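You operate a simulated robot arm through the tools that you are given. There is no shell and no other tool. Be economical: measure what you need, move in short steps, check, and stop when the job is done.

You run a simulated robot arm. Do the job below in one go: nothing can be reset, and whatever is moved stays where it is left.

Task
Put the brown narrow-neck pot on the top of the long white table away on the white bench's top. Then take the ribbed flat sherd and leave it on the grey board. Then put the large set square on top of the cream binder. Then put the wicker cup in the sink. Then put the cream card on the white bench's top away on the mat by the pillar. Then fetch the brown rim arc and set it on the rubber mat. Then shut the left sink cupboard door. Then take the pink slipper from the top of the orange-edged table and leave it on the top of the wall bench. The order counts. Set down upright: brown narrow-neck pot, wicker cup, cream card.

Only the result counts: the job must be done as asked and must still hold three seconds after the hand-in. Knocking over, shifting, dropping, spilling or breaking anything else fails it.

Robot
A 6-joint arm with a two-finger parallel gripper on a trunk, on a base that drives. Base frame: it is fixed to the floor where the robot stands at the start and does not move with it; the origin is under the middle of the robot, x ahead of it, y to its left, z up; the surface under the hand at the start is at about z = 0.74. Units: m, rad, N and s.
With the tool pointing down near the work surface it reaches from about 0.46 to 0.86 m from the robot's upright axis, wherever it stands. Its first joint turns from -2.007 to 2.007 rad. Places, roughly: brown narrow-neck pot [0.5, 0, 0.75]; brown rim arc (11x4x3 cm) [-1, -2.5, 0.8]; cream binder (22x30x3 cm) [2.3, 1.8, 0.8]; cream card [-1, -1.25, 0.75]; grey board (26x20x3 cm) [0.5, -0.7, 0.7]; large set square (14x1x22 cm) [0.8, 0.6, 0.8]; left sink cupboard door [0.7, -2.7, 0.4]; mat by the pillar [0.6, 1.3, 0.7]; pink slipper (25x9x7 cm) [10.8, -0.3, 0.8]; ribbed flat sherd (11x11x3 cm) [0.5, -0.2, 0.7]; rubber mat (21x19 cm) [0.66, -2.94, 0.86]; sink [0.3, -3.1, 0.7]; top of the wall bench [10.5, -3.1, 0.8]; white bench's top [-1, -1.9, 0.7]; wicker cup (8x8x10 cm) [0.5, -0.9, 0.8]. Payload 4.2 kg.
The TCP is the grasp point between the finger pads, 0.023 m short of the fingertips. In the tool frame z runs along the fingers and y along their closing line. Largest opening 0.094 m; finger width 0.038, thickness 0.01; the body of the gripper, 0.054 by 0.096 m, starts 0.039 m behind the TCP.
Orientation is that of the tool frame in the base frame, as a unit quaternion [x, y, z, w]. With the fingers straight down and closing along the base's y, the tool's x points along the base's -x, its y along +y and its z along -z.

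Tools
- The arm moves only by the tool arm_command. Its argument "moves" is a list of rows, each an object (a shift or turn left out is 0, a gripper value left out holds the last) with "offset": the shift along the tool's x, y, z in units of 30 mm (1.0 is 30 mm), a list of three; "rotation": the turn, a rotation vector about the tool's x, y, z in units of 5 degrees (1.0 is 5 degrees), a list of three; "fingers": the finger opening in m, from 0 to 0.094. In form: [{"offset": [dx, dy, dz], "rotation": [rx, ry, rz], "fingers": fingers}, ...]. A call has 1 to 20 rows; each row shifts and turns the commanded pose from where the row before left it, along the tool's axes as they then stand. A call with a number of a shift or a turn outside -1 to 1 is refused whole. Rows are played at 5 a second. More than 0.05 m and 0.15 rad between two rows, or a gripper value outside its range, and nothing of the call is played. Where a pose cannot be reached the arm comes as near as it can. A force on the tool above 40 N (or 10 N above the force at the start of the call, whichever is more), or a blocked arm, ends the call early, and 0.2 s more pass. Each finger travels about 0.108 m/s and halts on what it meets, pressing with about 41 N; the grip force reading is that of the motor and also rises with nothing between the fingers. The clock runs only during rows and for 0.2 s after the last one: add rows that do not move to give the fingers time. The reply holds the time, the measured pose of the TCP, the force on the tool along the base axes, the opening and the grip force, in the units named above and with some noise, with the torque about the TCP (base axes, N m) and any sound that the robot's microphone picked up, and new pictures: "views" is both (left out), scene, wrist or none.
- Cameras (640 x 400 px; columns grow to the right, rows downward): "scene" is now at [0.2258, 0.1546, 1.3086]; the picture's right is [-0.46, -0.89, -0.00], its down [-0.60, 0.31, -0.74] and it looks along [0.66, -0.34, -0.67] (base axes); focal length 237 px, centre (320, 200). "wrist" rides on the gripper at [0.086, 0.016, -0.074] in the tool frame; the picture's right is [-0.18, 0.98, 0.00], its down [-0.58, -0.11, -0.81] and it looks along [-0.79, -0.15, 0.59] (tool axes); focal length 243 px, centre (320, 200). There is no depth. A picture from a camera that has moved, and an enlarged one, comes with that camera's place and axes in the base frame and with its lens.
- slide_trunk(by): slides the trunk up (or, below 0, down) by that many m; the arm and the scene camera ride with it, the base frame stays. It gives what a move gives, with no picture.
- drive_base(legs): drives the robot by 1 to 6 legs, each [ahead, turn to the left] in m and rad, along the robot's own axes; the way and the turn of a leg run together, so that a leg with both is an arc; at most 1.5 m and 3.142 rad a leg. The arm and the cameras ride along, it lands a little off, and it stops where it bumps. It gives what a move gives, and a new picture of the scene camera.
- head_to(pan, tilt): turns the head with the scene camera to pan (to the left, within 1.396 rad either way) and tilt (down, from -0.506 to 1.204), counted from straight ahead of the robot. It gives what a move gives, and a new picture of the scene camera.
- inspect(camera, box): a new picture of the part [left, top, right, bottom] of that camera's present view, enlarged. The clock stands still meanwhile.
- finish_job(): hands the job in; it is judged then, once.

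Go step by step. Nothing tells you exact positions but the pictures and the camera data: compare them with the known pose of the tool, close in by small moves and look again before you grip or let go. The budget is 217 turns and 260 pictures, counting those below and the enlarged ones. Unless the task says otherwise, let go and move clear before handing in.

The tools are called after "Emit:" as name(argument=value, ...) on one line, values as JSON. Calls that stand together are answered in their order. arm_command: Moves the arm, as the interface text tells. Its arguments: {"type":"object","properties":{"moves":{"type":"array"},"views":{"type":"string","enum":["both","scene","wrist","none"]}},"required":["moves"]} The other tools are called the same way: slide_trunk (by) slides the trunk up or down; drive_base (legs) drives the base; head_to (pan, tilt) turns the head that bears the scene camera; inspect (camera, box) takes an enlarged picture of a part of a camera's view; finish_job () hands the job in.

At the start:

```text
clock: 0.0
tool_pos: [0.4944, -0.3448, 1.024]
tcp_rot: [0.0, 1.0, 0.0, 0.0]
force: [-0.2, -0.2, 0.7]
moment: [0.0, 0.0, 0.03]
width: 0.094
gripper_force: 0.1
trunk travel left (down, up): [-0.675, 0.315]
robot x, y, heading: [0.0012, -0.0013, -0.001]
head pan, tilt: [-0.478, 0.738]
```

scene: 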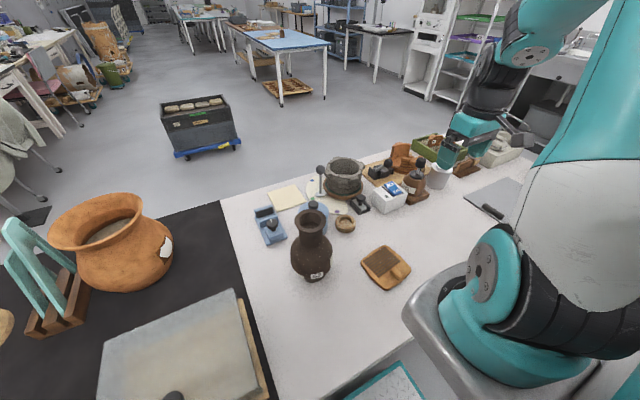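
wrist: 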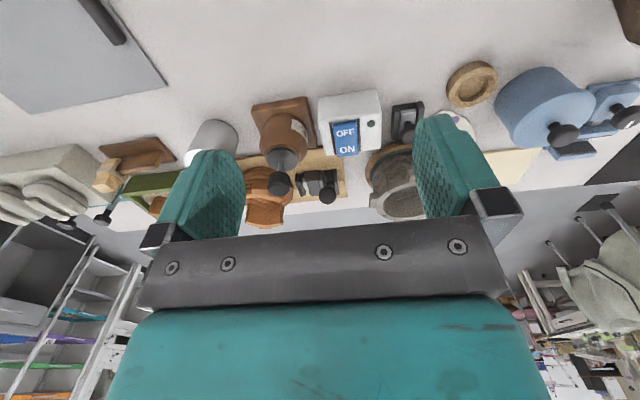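

I see the dark brown narrow-neck pot near [0.53, 0.015] and a ribbed sherd to its right. I'll take a closer look first.

Emit:
inspect(camera="scene", box=[240, 140, 440, 300])

Emit:
head_to(pan=-1.2, tilt=0.6)

```text
2.50 times, centred on (340, 220) of scene
camera zoom: at [0.2258, 0.1546, 1.3086], right [-0.46, -0.89, 0.0], down [-0.6, 0.31, -0.74], along [0.66, -0.34, -0.67], focal length 593 px, centre (270, 150)
```

zoom: 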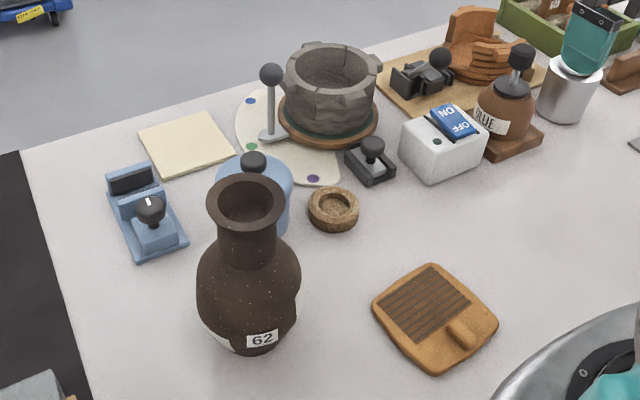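

```text
clock: 1.1
tool_pos: [0.4934, -0.3468, 1.0247]
tcp_rot: [0.0, 1.0, 0.001, 0.0]
force: [-0.2, 0.0, 0.8]
moment: [0.03, 0.01, -0.01]
width: 0.094
gripper_force: 0.1
trunk travel left (down, up): [-0.675, 0.315]
robot x, y, heading: [0.0029, -0.0038, -0.002]
head pan, tilt: [-1.201, 0.6]
camera scene: at [0.1838, 0.1106, 1.3204], right [-0.93, -0.36, 0.0], down [-0.2, 0.53, -0.82], along [0.3, -0.77, -0.57], focal length 237 px, centre (320, 200)
```

scene: 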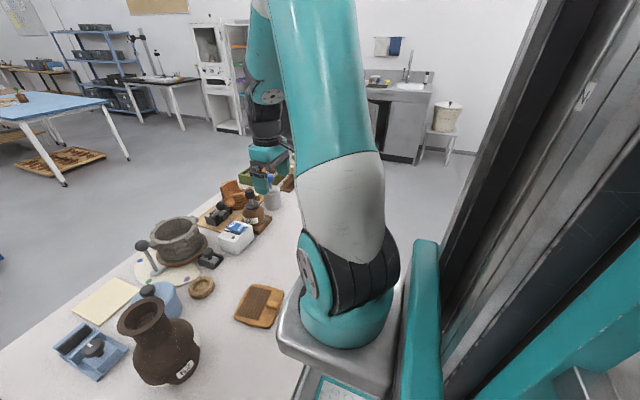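

The pot axis is about (0.527, 0.018) with its rim near z 0.956, and the neck fits between the fingers from above. I'll move above it.

Emit:
arm_command(moves=[{"offset": [-0.08, 0.93, -0.4]}, {"offset": [-0.08, 0.93, -0.4]}, {"offset": [-0.08, 0.93, -0.4]}, {"offset": [-0.08, 0.93, 0]}, {"offset": [-0.08, 0.93, 0]}, {"offset": [-0.08, 0.93, 0]}, {"offset": [-0.08, 0.93, 0]}, {"offset": [-0.08, 0.93, 0]}, {"offset": [-0.08, 0.93, 0]}, {"offset": [-0.08, 0.93, 0]}, {"offset": [-0.08, 0.93, 0]}, {"offset": [-0.08, 0.93, 0]}, {"offset": [-0.08, 0.93, 0]}, {}], views="none")

Emit:
head_to(pan=-0.478, tilt=0.738)

Emit:
inspect(camera="wrist", box=[0, 0, 640, 400])

```text
clock: 4.1
tool_pos: [0.5259, 0.0171, 1.0611]
tcp_rot: [0.001, 1.0, 0.0, 0.0]
force: [0.5, -0.3, 0.5]
moment: [0.0, -0.02, -0.01]
width: 0.0941
gripper_force: 0.1
trunk travel left (down, up): [-0.675, 0.315]
robot x, y, heading: [0.0029, -0.0003, 0.002]
head pan, tilt: [-1.201, 0.6]
```

```text
clock: 5.2
tool_pos: [0.526, 0.0149, 1.0612]
tcp_rot: [0.0, 1.0, 0.001, 0.001]
force: [-0.4, 0.2, -0.4]
moment: [0.03, 0.0, 0.0]
width: 0.0938
gripper_force: 0.2
trunk travel left (down, up): [-0.675, 0.315]
robot x, y, heading: [-0.0033, 0.0014, -0.005]
head pan, tilt: [-0.478, 0.738]
camera scene: at [0.2258, 0.1546, 1.3086], right [-0.46, -0.89, 0.0], down [-0.6, 0.31, -0.74], along [0.66, -0.34, -0.67], focal length 237 px, centre (320, 200)
```

scene: 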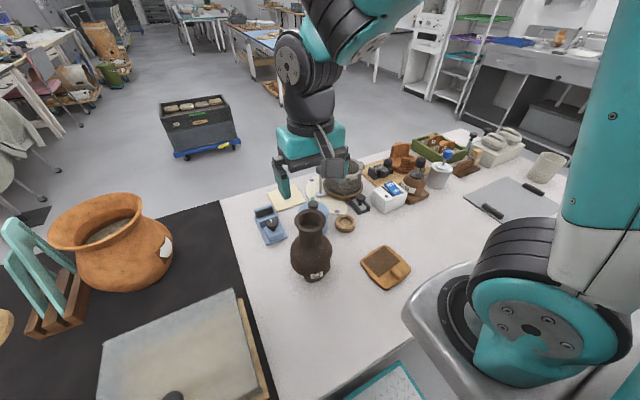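

```text
1.00 times, centred on (320, 200) of wrist (not enlarged: the box is as wide or as high as the picture)
camera zoom: at [0.4386, 0.0319, 1.1363], right [0.18, 0.98, 0.0], down [0.58, -0.11, 0.81], along [0.79, -0.15, -0.59], focal length 243 px, centre (320, 200)
```

zoom: 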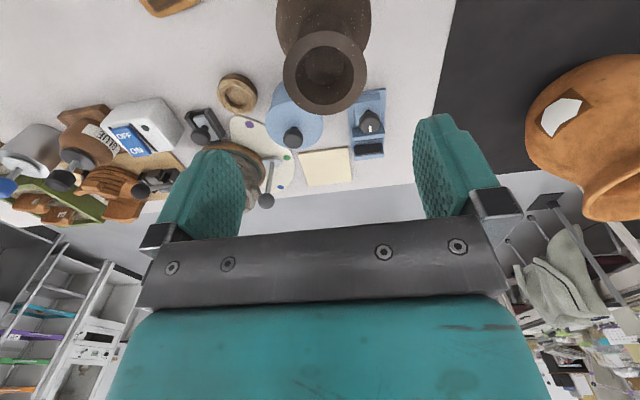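

Both cameras place the rim at about (0.526, 0.019), directly under the tool. I'll descend around the neck and close.

Emit:
arm_command(moves=[{"offset": [0, 0.1, 0.73]}, {"offset": [0, 0, 0.73]}, {"offset": [0, 0, 0.73]}, {"offset": [0, 0, 0.73]}, {"offset": [0, 0, 0.73]}, {"offset": [0, 0, 0.73]}, {}], views="both")

```text
clock: 6.8
tool_pos: [0.5246, 0.0195, 0.9302]
tcp_rot: [0.001, 1.0, 0.0, 0.0]
force: [-1.2, -0.1, 0.1]
moment: [0.0, 0.02, 0.03]
width: 0.094
gripper_force: 0.1
trunk travel left (down, up): [-0.675, 0.315]
robot x, y, heading: [0.002, 0.0028, -0.001]
head pan, tilt: [-0.478, 0.738]
camera scene: at [0.2257, 0.1546, 1.3086], right [-0.46, -0.89, 0.0], down [-0.6, 0.31, -0.74], along [0.66, -0.34, -0.67], focal length 237 px, centre (320, 200)
camera wrist: at [0.4379, 0.0353, 1.0046], right [0.18, 0.98, 0.0], down [0.58, -0.11, 0.81], along [0.79, -0.15, -0.59], focal length 243 px, centre (320, 200)
```

scene: 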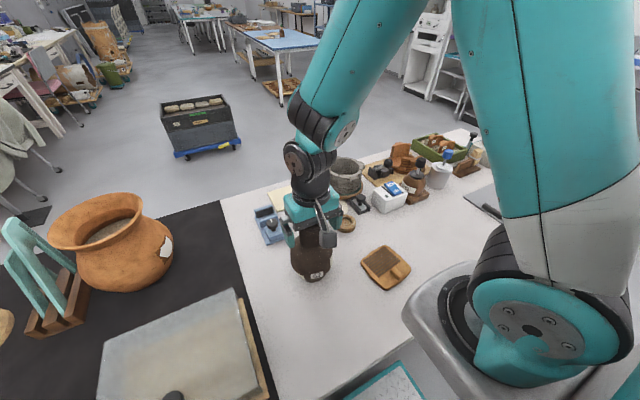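
wrist: 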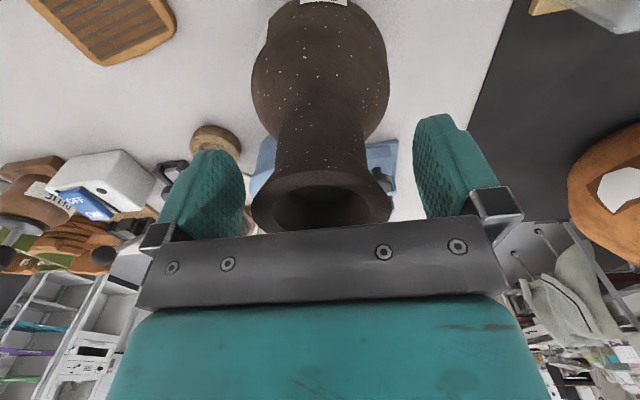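

The pot's neck is between the fingers and well centred. I'll close and lift slightly.

Emit:
arm_command(moves=[{"fingers": 0.06}, {"fingers": 0.03}, {"fingers": 0.03}, {"fingers": 0.03}, {"offset": [0, 0, -0.5]}, {"offset": [0, 0, -0.8]}, {"offset": [0, 0, -1]}, {"offset": [0, 0, -1]}, {}], views="both")

```text
clock: 8.8
tool_pos: [0.5251, 0.019, 1.027]
tcp_rot: [0.0, 1.0, -0.001, -0.001]
force: [1.1, 0.2, -6.4]
moment: [0.03, 0.11, 0.0]
width: 0.0658
gripper_force: 41.3
trunk travel left (down, up): [-0.675, 0.315]
robot x, y, heading: [0.0012, 0.006, 0.002]
head pan, tilt: [-0.478, 0.738]
camera scene: at [0.2261, 0.1547, 1.3085], right [-0.46, -0.89, 0.0], down [-0.6, 0.31, -0.74], along [0.66, -0.34, -0.67], focal length 237 px, centre (320, 200)
camera wrist: at [0.4386, 0.0352, 1.1039], right [0.18, 0.98, 0.0], down [0.58, -0.11, 0.81], along [0.79, -0.15, -0.59], focal length 243 px, centre (320, 200)
```

scene: 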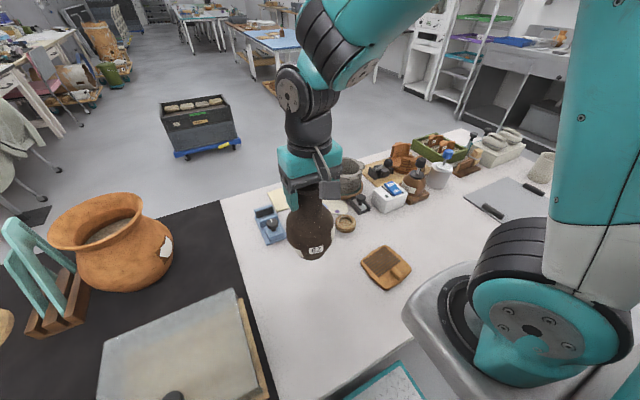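
wrist: 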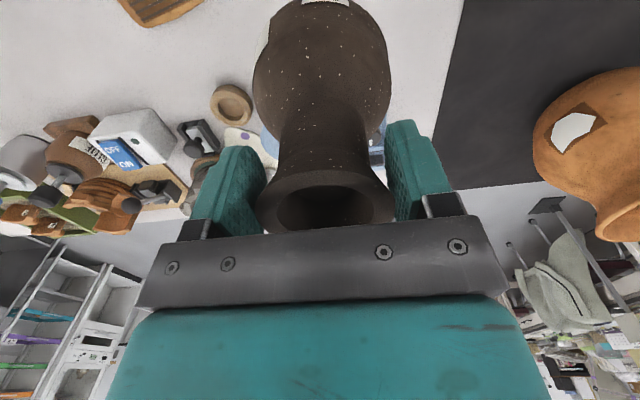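

The pot is lifted and held securely at its neck. I'll raise the trunk for clearance and look around before driving.

Emit:
slide_trunk(by=0.2)

Emit:
head_to(pan=-1.39, tilt=0.5)

Emit:
head_to(pan=1.0, tilt=0.5)

```text
clock: 10.9
tool_pos: [0.5265, 0.0195, 1.2278]
tcp_rot: [0.001, 1.0, 0.0, 0.001]
force: [0.3, -1.0, -6.4]
moment: [0.03, 0.09, 0.05]
width: 0.0655
gripper_force: 40.9
trunk travel left (down, up): [-0.875, 0.115]
robot x, y, heading: [0.0019, 0.0001, 0.004]
head pan, tilt: [-0.478, 0.738]
```

```text
clock: 12.1
tool_pos: [0.5253, 0.0187, 1.2283]
tcp_rot: [0.0, 1.0, -0.001, 0.0]
force: [0.2, -0.2, -7.6]
moment: [-0.01, 0.12, -0.04]
width: 0.0655
gripper_force: 41.2
trunk travel left (down, up): [-0.875, 0.115]
robot x, y, heading: [0.0011, 0.0001, 0.002]
head pan, tilt: [-1.389, 0.499]
camera scene: at [0.1685, 0.1036, 1.5294], right [-0.98, -0.18, 0.0], down [-0.09, 0.47, -0.88], along [0.16, -0.86, -0.48], focal length 237 px, centre (320, 200)
```

scene: 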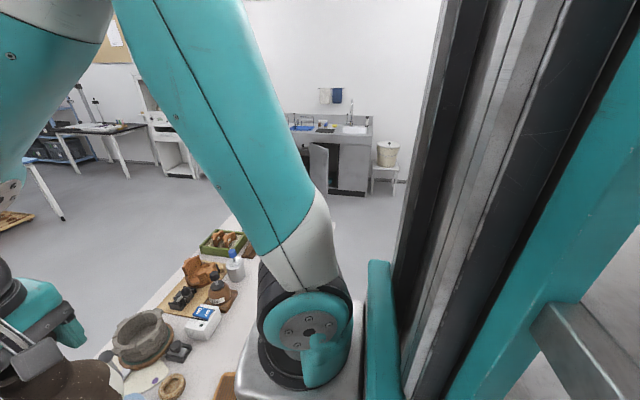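

```text
clock: 14.3
tool_pos: [0.5253, 0.0194, 1.2284]
tcp_rot: [-0.001, 1.0, 0.0, 0.0]
force: [-0.3, 0.6, -7.4]
moment: [0.0, 0.09, 0.0]
width: 0.0655
gripper_force: 41.2
trunk travel left (down, up): [-0.875, 0.115]
robot x, y, heading: [0.0011, -0.0007, -0.001]
head pan, tilt: [1.0, 0.499]
camera scene: at [0.2012, 0.2696, 1.5295], right [0.84, -0.54, 0.0], down [-0.26, -0.4, -0.88], along [0.47, 0.74, -0.48], focal length 237 px, centre (320, 200)
```

scene: 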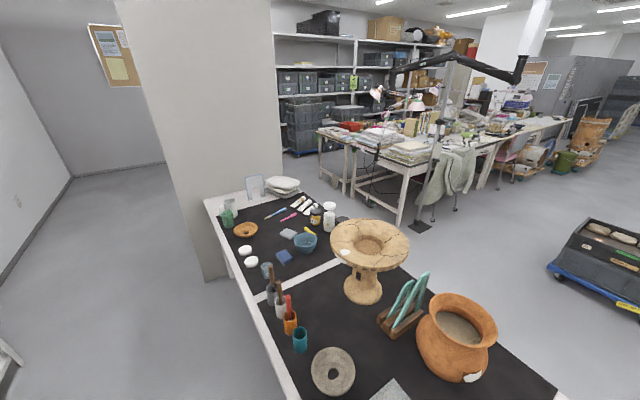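

The table runs along y, with its black-matted half toward the pillar. I'll back away from it a little and turn right to face −y.

Emit:
drive_base(legs=[[-0.2, 0], [0, -1.2]])

Emit:
head_to(pan=-0.7, tilt=0.5)

```text
clock: 18.9
tool_pos: [0.0085, -0.4828, 1.2288]
tcp_rot: [0.563, 0.826, -0.001, 0.0]
force: [-0.2, -0.1, -6.3]
moment: [0.09, 0.08, -0.01]
width: 0.0655
gripper_force: 41.3
trunk travel left (down, up): [-0.875, 0.115]
robot x, y, heading: [-0.2017, -0.0037, -1.198]
head pan, tilt: [1.0, 0.499]
camera scene: at [0.1251, -0.0901, 1.5295], right [-0.19, -0.98, 0.0], down [-0.47, 0.09, -0.88], along [0.86, -0.17, -0.48], focal length 237 px, centre (320, 200)
```

scene: 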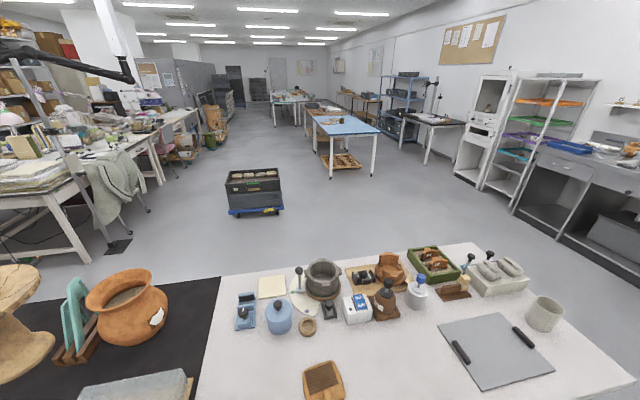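

```text
clock: 20.6
tool_pos: [0.0094, -0.4831, 1.2286]
tcp_rot: [0.563, 0.827, 0.0, 0.0]
force: [0.9, 0.6, -6.9]
moment: [0.09, 0.02, -0.02]
width: 0.0655
gripper_force: 40.7
trunk travel left (down, up): [-0.875, 0.115]
robot x, y, heading: [-0.2012, -0.0017, -1.197]
head pan, tilt: [-0.7, 0.499]
camera scene: at [0.0068, -0.1586, 1.5294], right [-0.95, 0.32, 0.0], down [0.15, 0.45, -0.88], along [-0.28, -0.83, -0.48], focal length 237 px, centre (320, 200)
```

scene: 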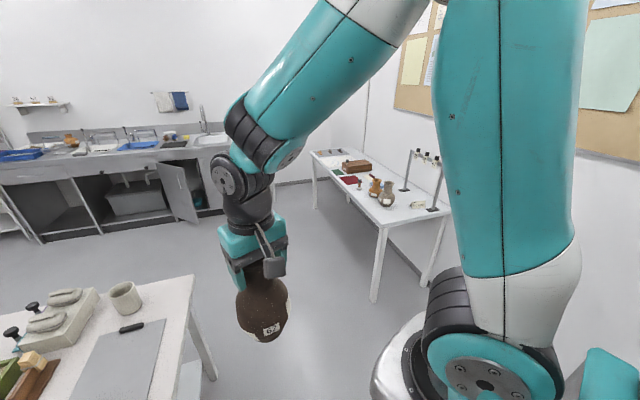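

The white bench stands along x ≈ −0.77…−1.3, y ≈ −1.1…−2.65. I'll drive alongside it and look at the top.

Emit:
drive_base(legs=[[0, -0.38], [1.0, 0], [0.8, 0]])

Emit:
head_to(pan=-1.3, tilt=0.75)

```text
clock: 30.8
tool_pos: [-0.1949, -2.3187, 1.2282]
tcp_rot: [0.709, 0.705, 0.0, 0.0]
force: [0.4, 0.3, -6.2]
moment: [0.12, 0.01, 0.0]
width: 0.0656
gripper_force: 41.1
trunk travel left (down, up): [-0.875, 0.115]
robot x, y, heading: [-0.2131, -1.7939, -1.578]
head pan, tilt: [-0.7, 0.499]
camera scene: at [-0.0754, -2.0178, 1.5295], right [-0.76, 0.65, 0.0], down [0.31, 0.36, -0.88], along [-0.57, -0.67, -0.48], focal length 237 px, centre (320, 200)
```

scene: 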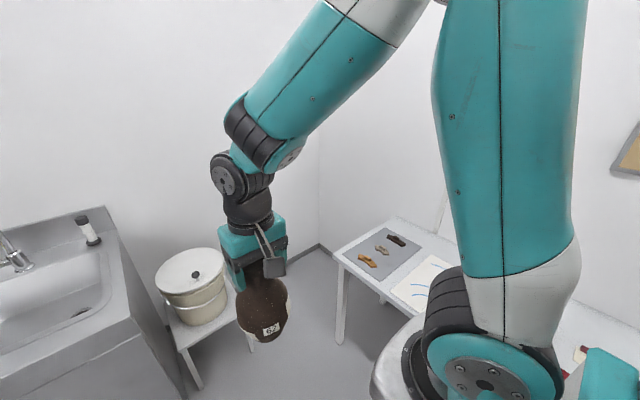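

```text
clock: 31.8
tool_pos: [-0.1955, -2.319, 1.2287]
tcp_rot: [0.71, 0.704, 0.001, -0.001]
force: [0.7, 0.3, -6.7]
moment: [0.09, -0.01, 0.03]
width: 0.0659
gripper_force: 40.9
trunk travel left (down, up): [-0.875, 0.115]
robot x, y, heading: [-0.2091, -1.7989, -1.583]
head pan, tilt: [-1.3, 0.75]
camera scene: at [-0.0963, -1.9703, 1.5075], right [-0.26, 0.97, 0.0], down [0.66, 0.18, -0.73], along [-0.71, -0.19, -0.68], focal length 237 px, centre (320, 200)
```

scene: 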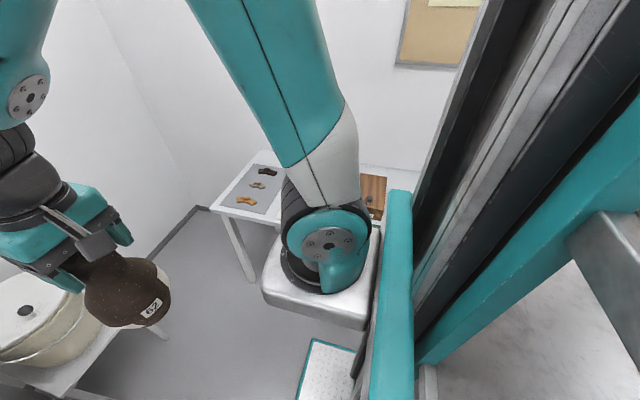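

I'll turn to face the bench and look straight at its top.

Emit:
drive_base(legs=[[0, -1.56]])

Emit:
head_to(pan=-0.35, tilt=0.75)

```text
clock: 36.0
tool_pos: [-0.7356, -1.8104, 1.229]
tcp_rot: [1.0, -0.002, 0.001, 0.001]
force: [-0.7, 0.6, -7.5]
moment: [0.0, -0.13, 0.01]
width: 0.0658
gripper_force: 40.7
trunk travel left (down, up): [-0.875, 0.115]
robot x, y, heading: [-0.2066, -1.7924, 3.139]
head pan, tilt: [-1.3, 0.75]
camera scene: at [-0.3849, -1.9095, 1.5075], right [0.96, 0.26, 0.0], down [0.18, -0.66, -0.73], along [-0.19, 0.71, -0.68], focal length 237 px, centre (320, 200)
```

scene: 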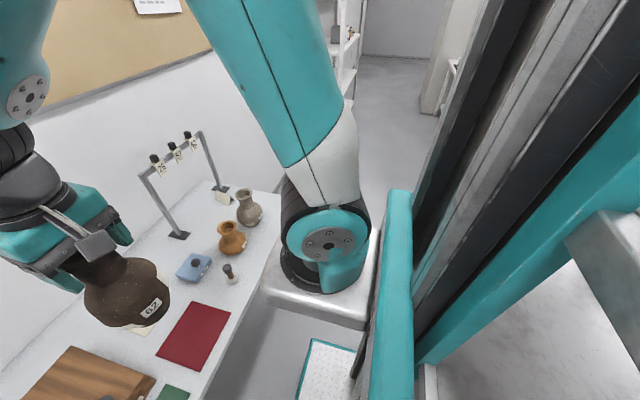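

```text
clock: 37.3
tool_pos: [-0.7354, -1.8108, 1.2279]
tcp_rot: [1.0, -0.002, 0.001, 0.0]
force: [0.6, -0.1, -7.7]
moment: [-0.03, -0.1, 0.02]
width: 0.0658
gripper_force: 40.8
trunk travel left (down, up): [-0.875, 0.115]
robot x, y, heading: [-0.2101, -1.7928, 3.135]
head pan, tilt: [-0.351, 0.75]
camera scene: at [-0.4407, -1.9606, 1.5075], right [0.35, 0.94, 0.0], down [0.64, -0.24, -0.73], along [-0.69, 0.25, -0.68], focal length 237 px, centre (320, 200)
```

scene: 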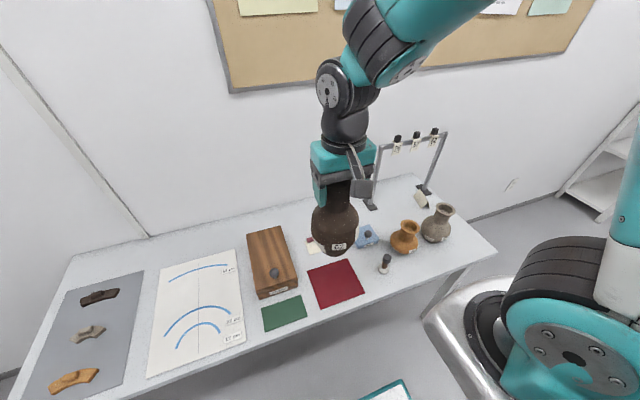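

I'll enlarge the bench-top view to choose a free patch.

Emit:
inspect(camera="scene", box=[230, 160, 510, 335])

Emit:
inspect(camera="wrist", box=[0, 0, 640, 400])

```text
2.29 times, centred on (370, 248) of scene
camera zoom: at [-0.4407, -1.9606, 1.5075], right [0.35, 0.94, 0.0], down [0.64, -0.24, -0.73], along [-0.69, 0.25, -0.68], focal length 542 px, centre (206, 91)
```

zoom: 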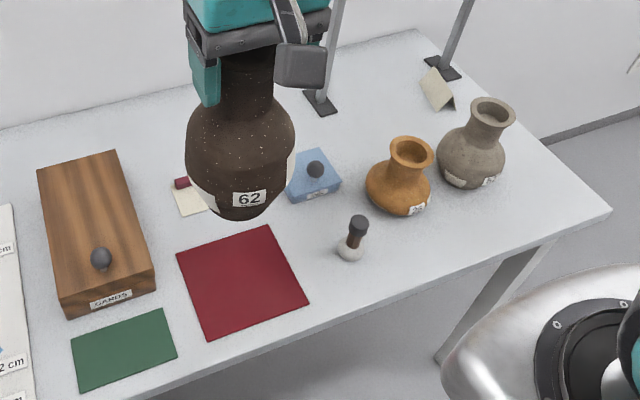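

```text
1.00 times, centred on (320, 200) of wrist (not enlarged: the box is as wide or as high as the picture)
camera zoom: at [-0.6499, -1.8274, 1.3035], right [-0.19, -0.98, 0.0], down [-0.58, 0.11, 0.81], along [-0.79, 0.15, -0.59], focal length 243 px, centre (320, 200)
```

zoom: 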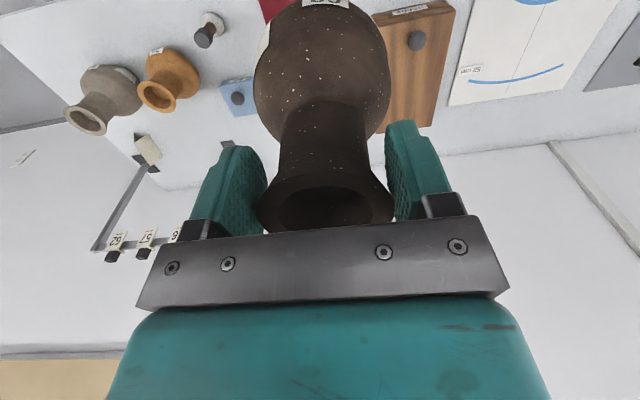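

I'll use the free area at the back of the bench, about (−1.12, −1.72). I'll drive closer, then extend high.

Emit:
drive_base(legs=[[0.15, 0]])

Emit:
arm_command(moves=[{"offset": [-0.8, -0.3, 0]}, {"offset": [-0.8, -0.3, 0]}, {"offset": [-0.8, -0.3, 0]}, {"offset": [-0.8, -0.3, 0]}, {"offset": [-0.8, -0.3, 0]}, {"offset": [-0.8, -0.3, 0]}, {"offset": [-0.8, -0.3, 0]}, {"offset": [-0.8, -0.3, 0]}, {"offset": [-0.8, -0.3, 0]}, {"offset": [-0.4, -0.3, 0]}, {}], views="scene")

```text
clock: 38.6
tool_pos: [-0.8866, -1.81, 1.228]
tcp_rot: [1.0, -0.002, 0.001, 0.0]
force: [0.6, 0.6, -7.1]
moment: [-0.01, -0.1, 0.02]
width: 0.0661
gripper_force: 41.4
trunk travel left (down, up): [-0.875, 0.115]
robot x, y, heading: [-0.3611, -1.7905, 3.139]
head pan, tilt: [-0.351, 0.75]
camera scene: at [-0.5913, -1.96, 1.5075], right [0.35, 0.94, 0.0], down [0.64, -0.24, -0.73], along [-0.69, 0.25, -0.68], focal length 237 px, centre (320, 200)
```

scene: 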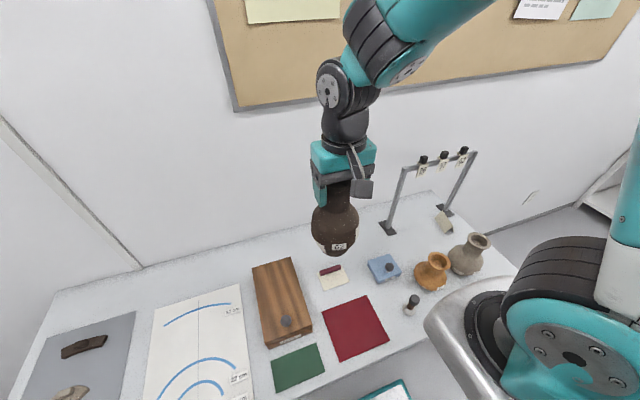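

```text
clock: 41.0
tool_pos: [-1.1148, -1.7179, 1.2265]
tcp_rot: [1.0, -0.002, 0.001, 0.0]
force: [-0.6, -0.3, -6.6]
moment: [0.0, -0.11, 0.01]
width: 0.0658
gripper_force: 41.1
trunk travel left (down, up): [-0.875, 0.115]
robot x, y, heading: [-0.3606, -1.7917, 3.137]
head pan, tilt: [-0.351, 0.75]
camera scene: at [-0.5916, -1.9599, 1.5075], right [0.35, 0.94, 0.0], down [0.64, -0.24, -0.73], along [-0.69, 0.25, -0.68], focal length 237 px, centre (320, 200)
```

scene: 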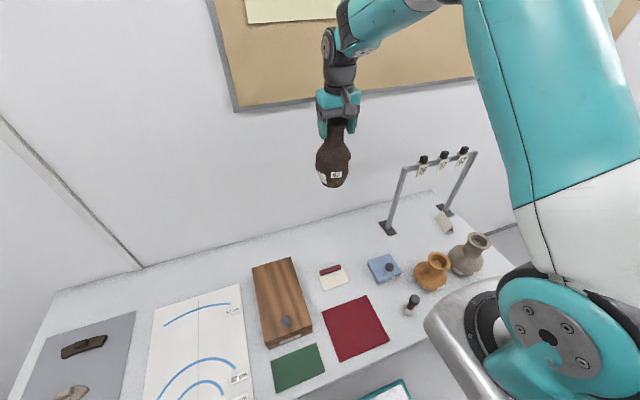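

The target patch (331, 242 in the picture) is clear. I'll lower with the trunk, then check before touching down.

Emit:
slide_trunk(by=-0.25)

Emit:
inspect(camera="scene", box=[210, 120, 490, 295])

```text
clock: 43.6
tool_pos: [-1.1148, -1.7188, 0.9783]
tcp_rot: [1.0, -0.002, 0.0, 0.0]
force: [0.1, -0.6, -7.1]
moment: [-0.01, -0.13, 0.0]
width: 0.0657
gripper_force: 41.3
trunk travel left (down, up): [-0.625, 0.365]
robot x, y, heading: [-0.3595, -1.7887, 3.139]
head pan, tilt: [-0.351, 0.75]
```

```text
2.29 times, centred on (350, 208) of scene
camera zoom: at [-0.5915, -1.96, 1.2575], right [0.35, 0.94, 0.0], down [0.64, -0.24, -0.73], along [-0.69, 0.25, -0.68], focal length 542 px, centre (251, 183)
```

zoom: 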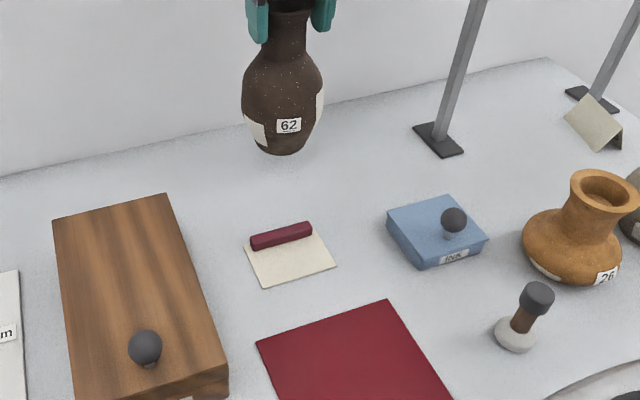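

About 4 cm remain. I'll descend gently until I feel contact.

Emit:
arm_command(moves=[{"offset": [0, 0, 0.5]}, {"offset": [0, 0, 0.4]}, {"offset": [0, 0, 0.2]}, {"offset": [0, 0, 0.1]}, {}], views="none")

Emit:
inspect(camera="scene", box=[210, 120, 490, 295])

```text
clock: 44.8
tool_pos: [-1.112, -1.7174, 0.9413]
tcp_rot: [1.0, -0.002, 0.001, 0.0]
force: [0.0, 0.2, -7.6]
moment: [0.02, -0.11, 0.01]
width: 0.0657
gripper_force: 41.3
trunk travel left (down, up): [-0.625, 0.365]
robot x, y, heading: [-0.3622, -1.7917, 3.137]
head pan, tilt: [-0.351, 0.75]
```

```text
2.29 times, centred on (350, 208) of scene
camera zoom: at [-0.5915, -1.96, 1.2575], right [0.35, 0.94, 0.0], down [0.64, -0.24, -0.73], along [-0.69, 0.25, -0.68], focal length 542 px, centre (251, 183)
```

zoom: 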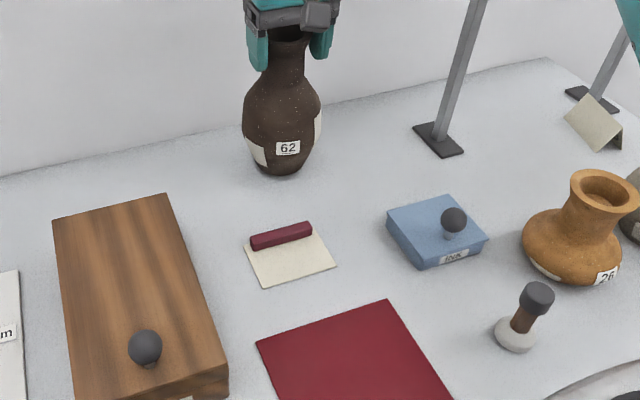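

Not in contact yet. I'll continue down in 3 mm steps.

Emit:
arm_command(moves=[{"offset": [0, 0, 0.1]}, {"offset": [0, 0, 0.1]}, {"offset": [0, 0, 0.1]}, {}], views="none")

```text
clock: 45.8
tool_pos: [-1.1118, -1.717, 0.9327]
tcp_rot: [1.0, -0.001, 0.001, 0.0]
force: [0.1, 0.5, -7.9]
moment: [-0.05, -0.14, -0.02]
width: 0.0656
gripper_force: 41.3
trunk travel left (down, up): [-0.625, 0.365]
robot x, y, heading: [-0.3622, -1.7945, 3.139]
head pan, tilt: [-0.351, 0.75]
```

Emit:
arm_command(moves=[{"offset": [0, 0, 0.08]}, {"offset": [0, 0, 0.08]}, {}], views="none")

Emit:
inspect(camera="scene", box=[270, 120, 390, 195])

```text
clock: 46.6
tool_pos: [-1.1136, -1.7182, 0.9308]
tcp_rot: [1.0, -0.002, -0.001, 0.0]
force: [5.2, 3.4, 15.8]
moment: [-0.3, -0.68, 0.13]
width: 0.0658
gripper_force: 41.3
trunk travel left (down, up): [-0.625, 0.365]
robot x, y, heading: [-0.3587, -1.793, 3.143]
head pan, tilt: [-0.351, 0.75]
```

```text
5.33 times, centred on (330, 158) of scene
camera zoom: at [-0.5905, -1.9599, 1.258], right [0.35, 0.94, 0.0], down [0.64, -0.24, -0.73], along [-0.69, 0.25, -0.68], focal length 1265 px, centre (267, 427)
```

zoom: 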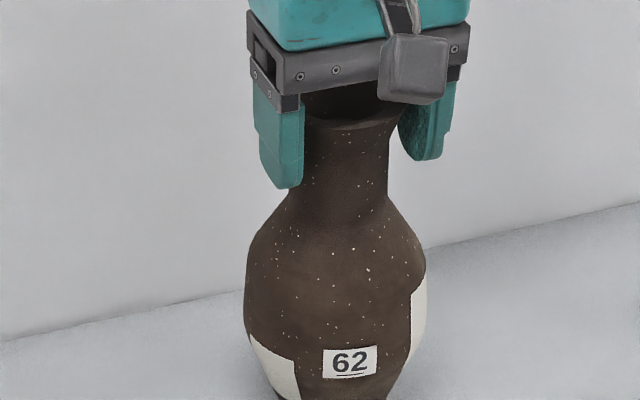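

Contact is felt. I'll ease the pressure, open, and rise.

Emit:
arm_command(moves=[{"offset": [0, 0, -0.06]}, {"fingers": 0.075}, {"fingers": 0.094}, {}, {}, {"offset": [0, 0, -0.5]}, {"offset": [0, 0, -1]}, {"offset": [0, 0, -1]}, {"offset": [0, 0, -1]}, {"offset": [0, 0, -1]}, {}], views="scene")

```text
clock: 49.0
tool_pos: [-1.1147, -1.7205, 1.0639]
tcp_rot: [1.0, -0.002, 0.001, -0.001]
force: [0.7, 0.2, 0.4]
moment: [-0.01, 0.03, 0.0]
width: 0.0939
gripper_force: 0.1
trunk travel left (down, up): [-0.625, 0.365]
robot x, y, heading: [-0.364, -1.7951, 3.139]
head pan, tilt: [-0.351, 0.75]
camera scene: at [-0.5913, -1.96, 1.2575], right [0.35, 0.94, 0.0], down [0.64, -0.24, -0.73], along [-0.69, 0.25, -0.68], focal length 237 px, centre (320, 200)
```

scene: 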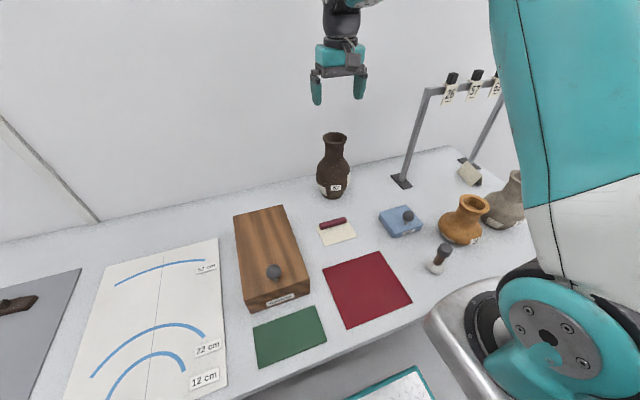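

The pot stands on the bench. I'll retract high and drive back to the long table for the sherd.

Emit:
arm_command(moves=[{"offset": [0, 0, -1]}, {"offset": [0, 0, -1]}, {"offset": [0.9, 0.2, -1]}, {"offset": [0.9, 0.2, -1]}, {"offset": [0.9, 0.2, 0]}, {"offset": [0.9, 0.2, 0]}, {"offset": [0.9, 0.2, 0]}, {"offset": [0.9, 0.2, 0]}, {"offset": [0.9, 0.2, 0]}, {"offset": [0.9, 0.2, 0]}, {"offset": [0.9, 0.2, 0]}, {}], views="none")

Emit:
drive_base(legs=[[-0.15, 0], [0, -1.57], [1.34, 0], [0, -1.57], [0.2, 0]])

Emit:
head_to(pan=-0.5, tilt=0.75)

```text
clock: 51.6
tool_pos: [-0.8715, -1.774, 1.1843]
tcp_rot: [1.0, -0.002, 0.001, 0.0]
force: [0.0, -0.4, -0.4]
moment: [0.01, 0.01, 0.03]
width: 0.0937
gripper_force: 0.1
trunk travel left (down, up): [-0.625, 0.365]
robot x, y, heading: [-0.3619, -1.7925, 3.14]
head pan, tilt: [-0.351, 0.75]
```

```text
clock: 68.1
tool_pos: [0.4979, -0.4746, 1.1846]
tcp_rot: [0.003, 1.0, -0.001, -0.001]
force: [0.3, 0.1, 0.9]
moment: [-0.02, -0.01, 0.0]
width: 0.0939
gripper_force: 0.0
trunk travel left (down, up): [-0.625, 0.365]
robot x, y, heading: [-0.0148, -0.4501, -0.006]
head pan, tilt: [-0.351, 0.75]
camera scene: at [0.2175, -0.2907, 1.2575], right [-0.35, -0.94, 0.0], down [-0.64, 0.24, -0.73], along [0.68, -0.26, -0.68], focal length 237 px, centre (320, 200)
```

scene: 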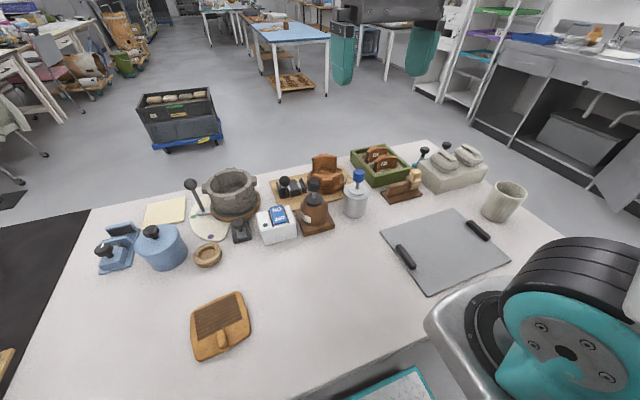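

```text
clock: 68.8
tool_pos: [0.4973, -0.4734, 1.1859]
tcp_rot: [0.004, 1.0, 0.0, -0.001]
force: [-0.8, 0.9, -0.2]
moment: [-0.02, -0.02, -0.04]
width: 0.094
gripper_force: 0.0
trunk travel left (down, up): [-0.625, 0.365]
robot x, y, heading: [-0.0181, -0.4504, -0.002]
head pan, tilt: [-0.499, 0.75]
camera scene: at [0.2123, -0.3018, 1.2575], right [-0.48, -0.87, 0.0], down [-0.6, 0.33, -0.73], along [0.64, -0.35, -0.68], focal length 237 px, centre (320, 200)
```

scene: 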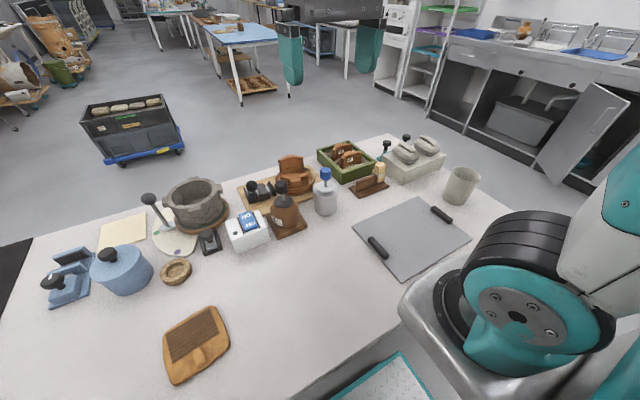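

The sherd and the grey board are both within reach. I'll enlarge the sherd to see what to grip.

Emit:
inspect(camera="scene", box=[130, 280, 290, 390])

Emit:
inspect(camera="scene", box=[330, 150, 500, 290])

```text
3.64 times, centred on (210, 335) of scene
camera zoom: at [0.2123, -0.3018, 1.2575], right [-0.48, -0.87, 0.0], down [-0.6, 0.33, -0.73], along [0.64, -0.35, -0.68], focal length 863 px, centre (720, -291)
```

zoom: 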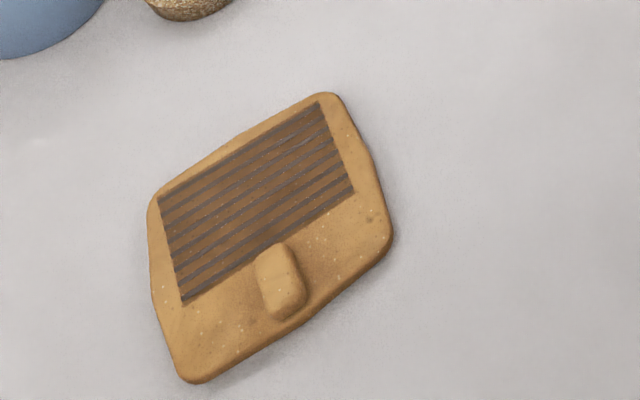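

```text
2.86 times, centred on (415, 220) of scene
camera zoom: at [0.2123, -0.3018, 1.2575], right [-0.48, -0.87, 0.0], down [-0.6, 0.33, -0.73], along [0.64, -0.35, -0.68], focal length 678 px, centre (49, 143)
```

zoom: 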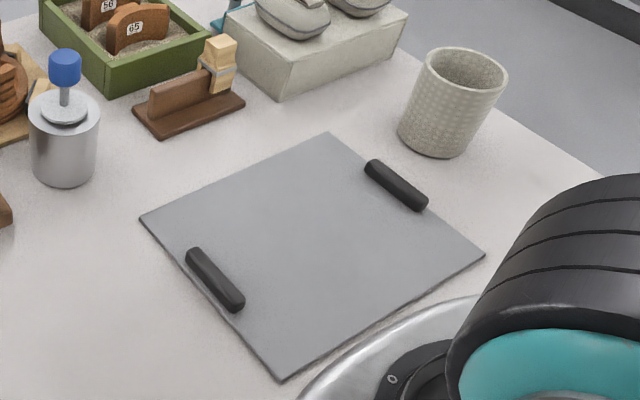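

The sherd's knob is near (0.418, −0.171), elongated along x, so closing along y suits it. I'll move above it.

Emit:
arm_command(moves=[{"offset": [0.24, 0.92, 0.5], "fingers": 0.06}, {"offset": [0.24, 0.92, 0.5]}, {"offset": [0.24, 0.92, 0.6]}, {"offset": [0.24, 0.92, 0.8]}, {"offset": [0.24, 0.92, 0.9]}, {"offset": [0.24, 0.92, 0.9]}, {"offset": [0.24, 0.92, 0.9]}, {"offset": [0.24, 0.92, 0.9]}, {"offset": [0.24, 0.92, 0.9]}, {"offset": [0.24, 0.92, 0.9]}, {"offset": [0.24, 0.92, 0.9]}, {"offset": [0, 0, 0.8]}, {}], views="both")

```text
clock: 71.6
tool_pos: [0.4201, -0.1711, 0.9006]
tcp_rot: [0.003, 1.0, 0.0, -0.001]
force: [0.9, 0.0, 0.3]
moment: [0.01, 0.0, 0.01]
width: 0.0602
gripper_force: 0.1
trunk travel left (down, up): [-0.625, 0.365]
robot x, y, heading: [-0.0143, -0.4553, -0.005]
head pan, tilt: [-0.499, 0.75]
camera scene: at [0.2122, -0.3018, 1.2575], right [-0.49, -0.87, 0.0], down [-0.6, 0.33, -0.73], along [0.64, -0.35, -0.68], focal length 237 px, centre (320, 200)
camera wrist: at [0.3332, -0.1541, 0.975], right [0.19, 0.98, 0.0], down [0.58, -0.11, 0.81], along [0.79, -0.15, -0.59], focal length 243 px, centre (320, 200)
```

scene: 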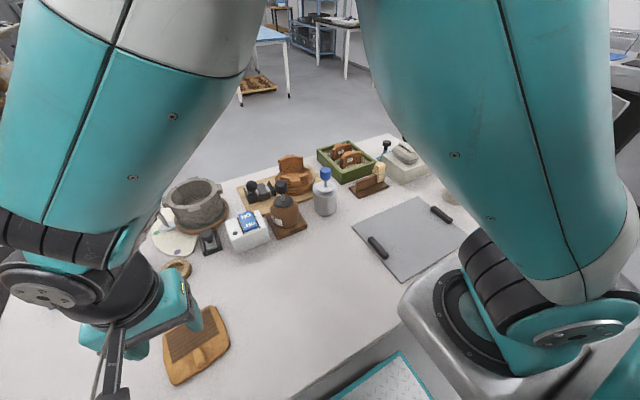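
wrist: 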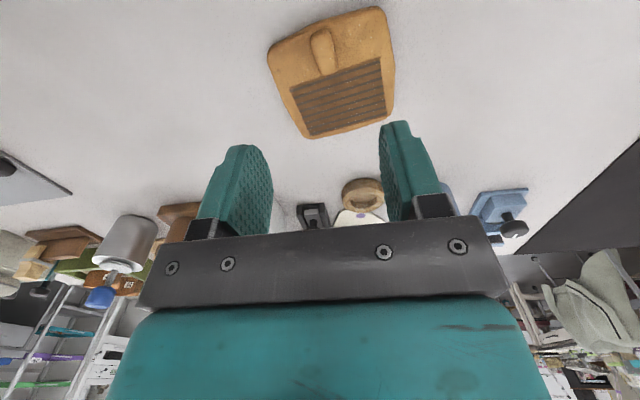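

The wrist view confirms the knob at (0.419, −0.168). I'll go down to just above the plate.

Emit:
arm_command(moves=[{"offset": [0, 0.1, 0.9]}, {"offset": [0, 0, 0.9]}, {"offset": [0, 0, 0.8]}, {"offset": [0, 0, 0.7]}, {"offset": [0, 0, 0.5]}, {}], views="wrist")

Emit:
inspect(camera="scene", box=[130, 290, 290, 390])

```text
clock: 73.0
tool_pos: [0.4205, -0.1682, 0.7856]
tcp_rot: [0.004, 1.0, 0.0, -0.001]
force: [0.0, 0.7, 0.7]
moment: [-0.02, 0.03, 0.02]
width: 0.0601
gripper_force: 0.1
trunk travel left (down, up): [-0.625, 0.365]
robot x, y, heading: [-0.0156, -0.455, -0.009]
head pan, tilt: [-0.499, 0.75]
camera wrist: at [0.3326, -0.1507, 0.8613], right [0.19, 0.98, 0.0], down [0.58, -0.11, 0.81], along [0.79, -0.15, -0.59], focal length 243 px, centre (320, 200)
```

wrist: 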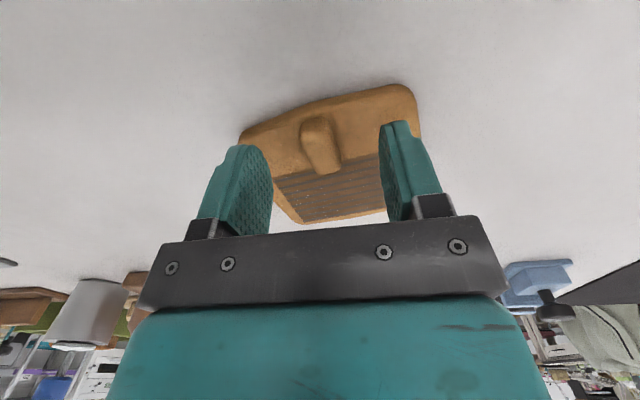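

```text
4.00 times, centred on (210, 340) of scene
camera zoom: at [0.2123, -0.3018, 1.2575], right [-0.49, -0.87, 0.0], down [-0.6, 0.33, -0.73], along [0.64, -0.35, -0.68], focal length 949 px, centre (760, -360)
```

zoom: 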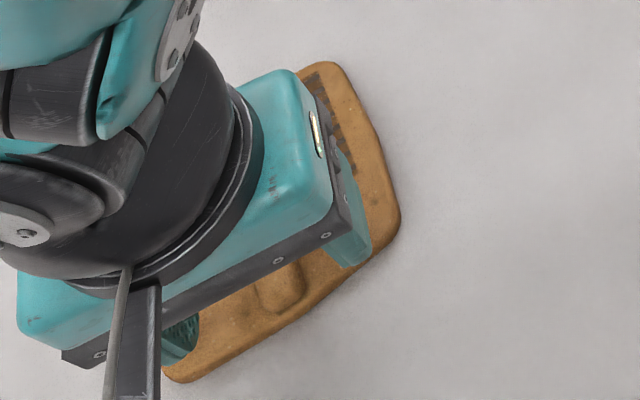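

I'll nudge back 5 mm, lower a bit more, then close.

Emit:
arm_command(moves=[{"offset": [0.17, 0.05, 0]}, {"offset": [0, 0, 0.1]}, {"offset": [0, 0, 0.1]}, {"offset": [0, 0, 0.08]}, {}], views="wrist")

```text
clock: 74.2
tool_pos: [0.415, -0.166, 0.7779]
tcp_rot: [0.003, 1.0, 0.001, -0.001]
force: [-0.3, -0.1, -0.1]
moment: [0.0, 0.02, -0.04]
width: 0.06
gripper_force: 0.1
trunk travel left (down, up): [-0.625, 0.365]
robot x, y, heading: [-0.0148, -0.4525, -0.007]
head pan, tilt: [-0.499, 0.75]
camera wrist: at [0.3277, -0.1489, 0.8532], right [0.19, 0.98, 0.0], down [0.58, -0.11, 0.81], along [0.79, -0.15, -0.59], focal length 243 px, centre (320, 200)
```

wrist: 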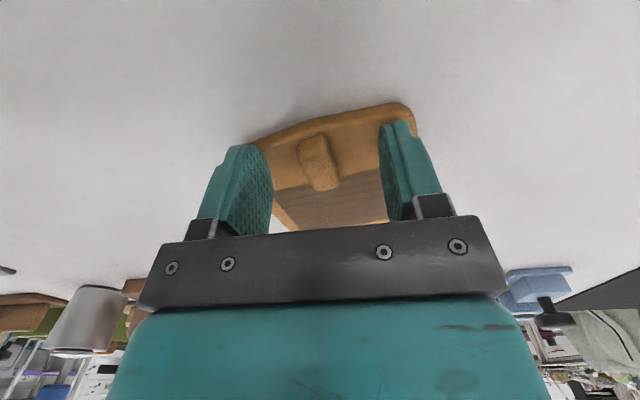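

Emit:
arm_command(moves=[{"offset": [0, 0, 0.07]}, {"offset": [0, 0, 0.07]}, {"offset": [0, 0, 0.07]}, {}], views="none")

```text
clock: 75.2
tool_pos: [0.4146, -0.1657, 0.7729]
tcp_rot: [0.004, 1.0, 0.001, 0.0]
force: [-2.5, -6.7, 37.4]
moment: [-0.59, -0.25, -0.11]
width: 0.0601
gripper_force: 0.1
trunk travel left (down, up): [-0.625, 0.365]
robot x, y, heading: [-0.0148, -0.4558, -0.005]
head pan, tilt: [-0.499, 0.75]
```

Fingertips touch the plate. I'll back up 2–3 mm and close on the knob, then lift a little.

Emit:
arm_command(moves=[{"offset": [0, 0, -0.13]}, {"fingers": 0.03}, {"fingers": 0.0}, {"fingers": 0.0}, {"fingers": 0.0}, {"offset": [0, 0, -0.3]}, {"offset": [0, 0, -0.5]}, {"offset": [0, 0, -0.7]}, {}], views="both")

```text
clock: 77.2
tool_pos: [0.4152, -0.1661, 0.8201]
tcp_rot: [0.003, 1.0, 0.0, -0.001]
force: [1.0, -0.2, -1.2]
moment: [-0.02, 0.03, 0.03]
width: 0.016
gripper_force: 40.7
trunk travel left (down, up): [-0.625, 0.365]
robot x, y, heading: [-0.0169, -0.4555, -0.008]
head pan, tilt: [-0.499, 0.75]
camera scene: at [0.2123, -0.3018, 1.2575], right [-0.49, -0.87, 0.0], down [-0.6, 0.33, -0.73], along [0.64, -0.35, -0.68], focal length 237 px, centre (320, 200)
camera wrist: at [0.328, -0.1497, 0.8959], right [0.19, 0.98, 0.0], down [0.58, -0.11, 0.81], along [0.79, -0.15, -0.59], focal length 243 px, centre (320, 200)
```

scene: 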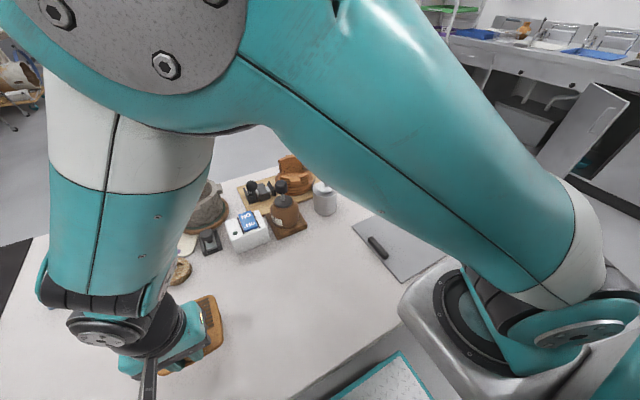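
wrist: 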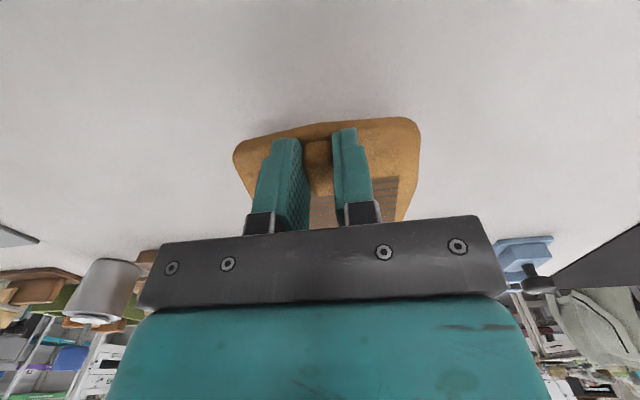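

The sherd is gripped and lifted. I'll raise it and carry it over to the board.

Emit:
arm_command(moves=[{"offset": [0, 0, -1]}, {"offset": [0, 0, -1]}, {"offset": [0, -1, -0.6]}, {"offset": [0, -1, 0]}, {"offset": [0, -1, 0]}, {"offset": [0, -1, 0]}, {"offset": [0, -1, 0]}, {"offset": [0, -1, 0]}, {"offset": [0, -1, 0]}, {"offset": [0, -1, 0]}, {"offset": [0, -1, 0]}, {"offset": [0, -1, 0]}, {"offset": [0, -1, 0]}, {"offset": [0, -1, 0]}, {"offset": [0, -1, 0]}, {"offset": [0, -1, 0]}, {"offset": [0, -1, 0]}, {"offset": [0, -1, 0]}, {"offset": [0, -1, 0]}, {"offset": [0, -1, 0]}], views="both")

```text
clock: 81.4
tool_pos: [0.469, -0.6799, 0.9106]
tcp_rot: [0.004, 1.0, 0.0, -0.001]
force: [1.0, 0.1, -1.5]
moment: [-0.01, 0.06, 0.0]
width: 0.0162
gripper_force: 41.9
out of reach, approached as far as the arm can: row 10, 11, 12, 13, 14, 15
trunk travel left (down, up): [-0.625, 0.365]
robot x, y, heading: [-0.0152, -0.4565, -0.01]
head pan, tilt: [-0.499, 0.75]
camera scene: at [0.2123, -0.3017, 1.2575], right [-0.49, -0.87, 0.0], down [-0.6, 0.33, -0.73], along [0.64, -0.35, -0.68], focal length 237 px, centre (320, 200)
camera wrist: at [0.3822, -0.6632, 0.9866], right [0.19, 0.98, 0.0], down [0.58, -0.11, 0.81], along [0.79, -0.15, -0.59], focal length 243 px, centre (320, 200)
```

scene: 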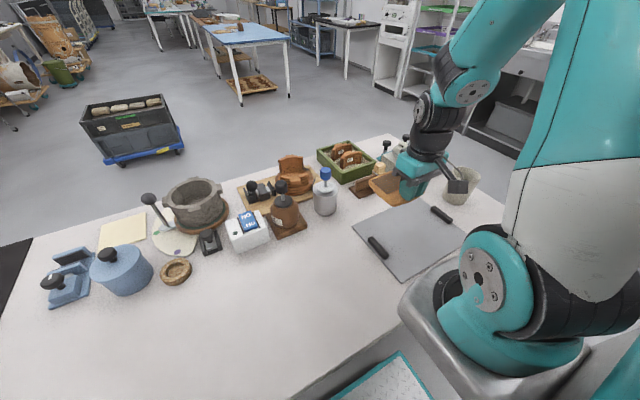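
wrist: 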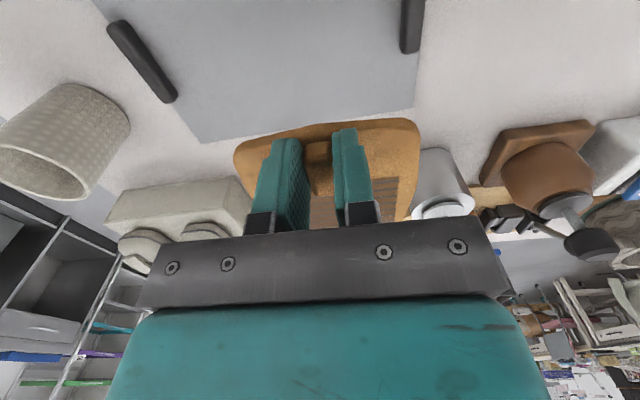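

Emit:
arm_command(moves=[{}, {}, {}], views="none")

```text
clock: 82.2
tool_pos: [0.4693, -0.6794, 0.9117]
tcp_rot: [0.004, 1.0, 0.0, -0.001]
force: [-0.3, 0.3, -0.8]
moment: [0.0, 0.09, -0.03]
width: 0.0161
gripper_force: 40.6
trunk travel left (down, up): [-0.625, 0.365]
robot x, y, heading: [-0.0128, -0.4542, -0.001]
head pan, tilt: [-0.499, 0.75]
```

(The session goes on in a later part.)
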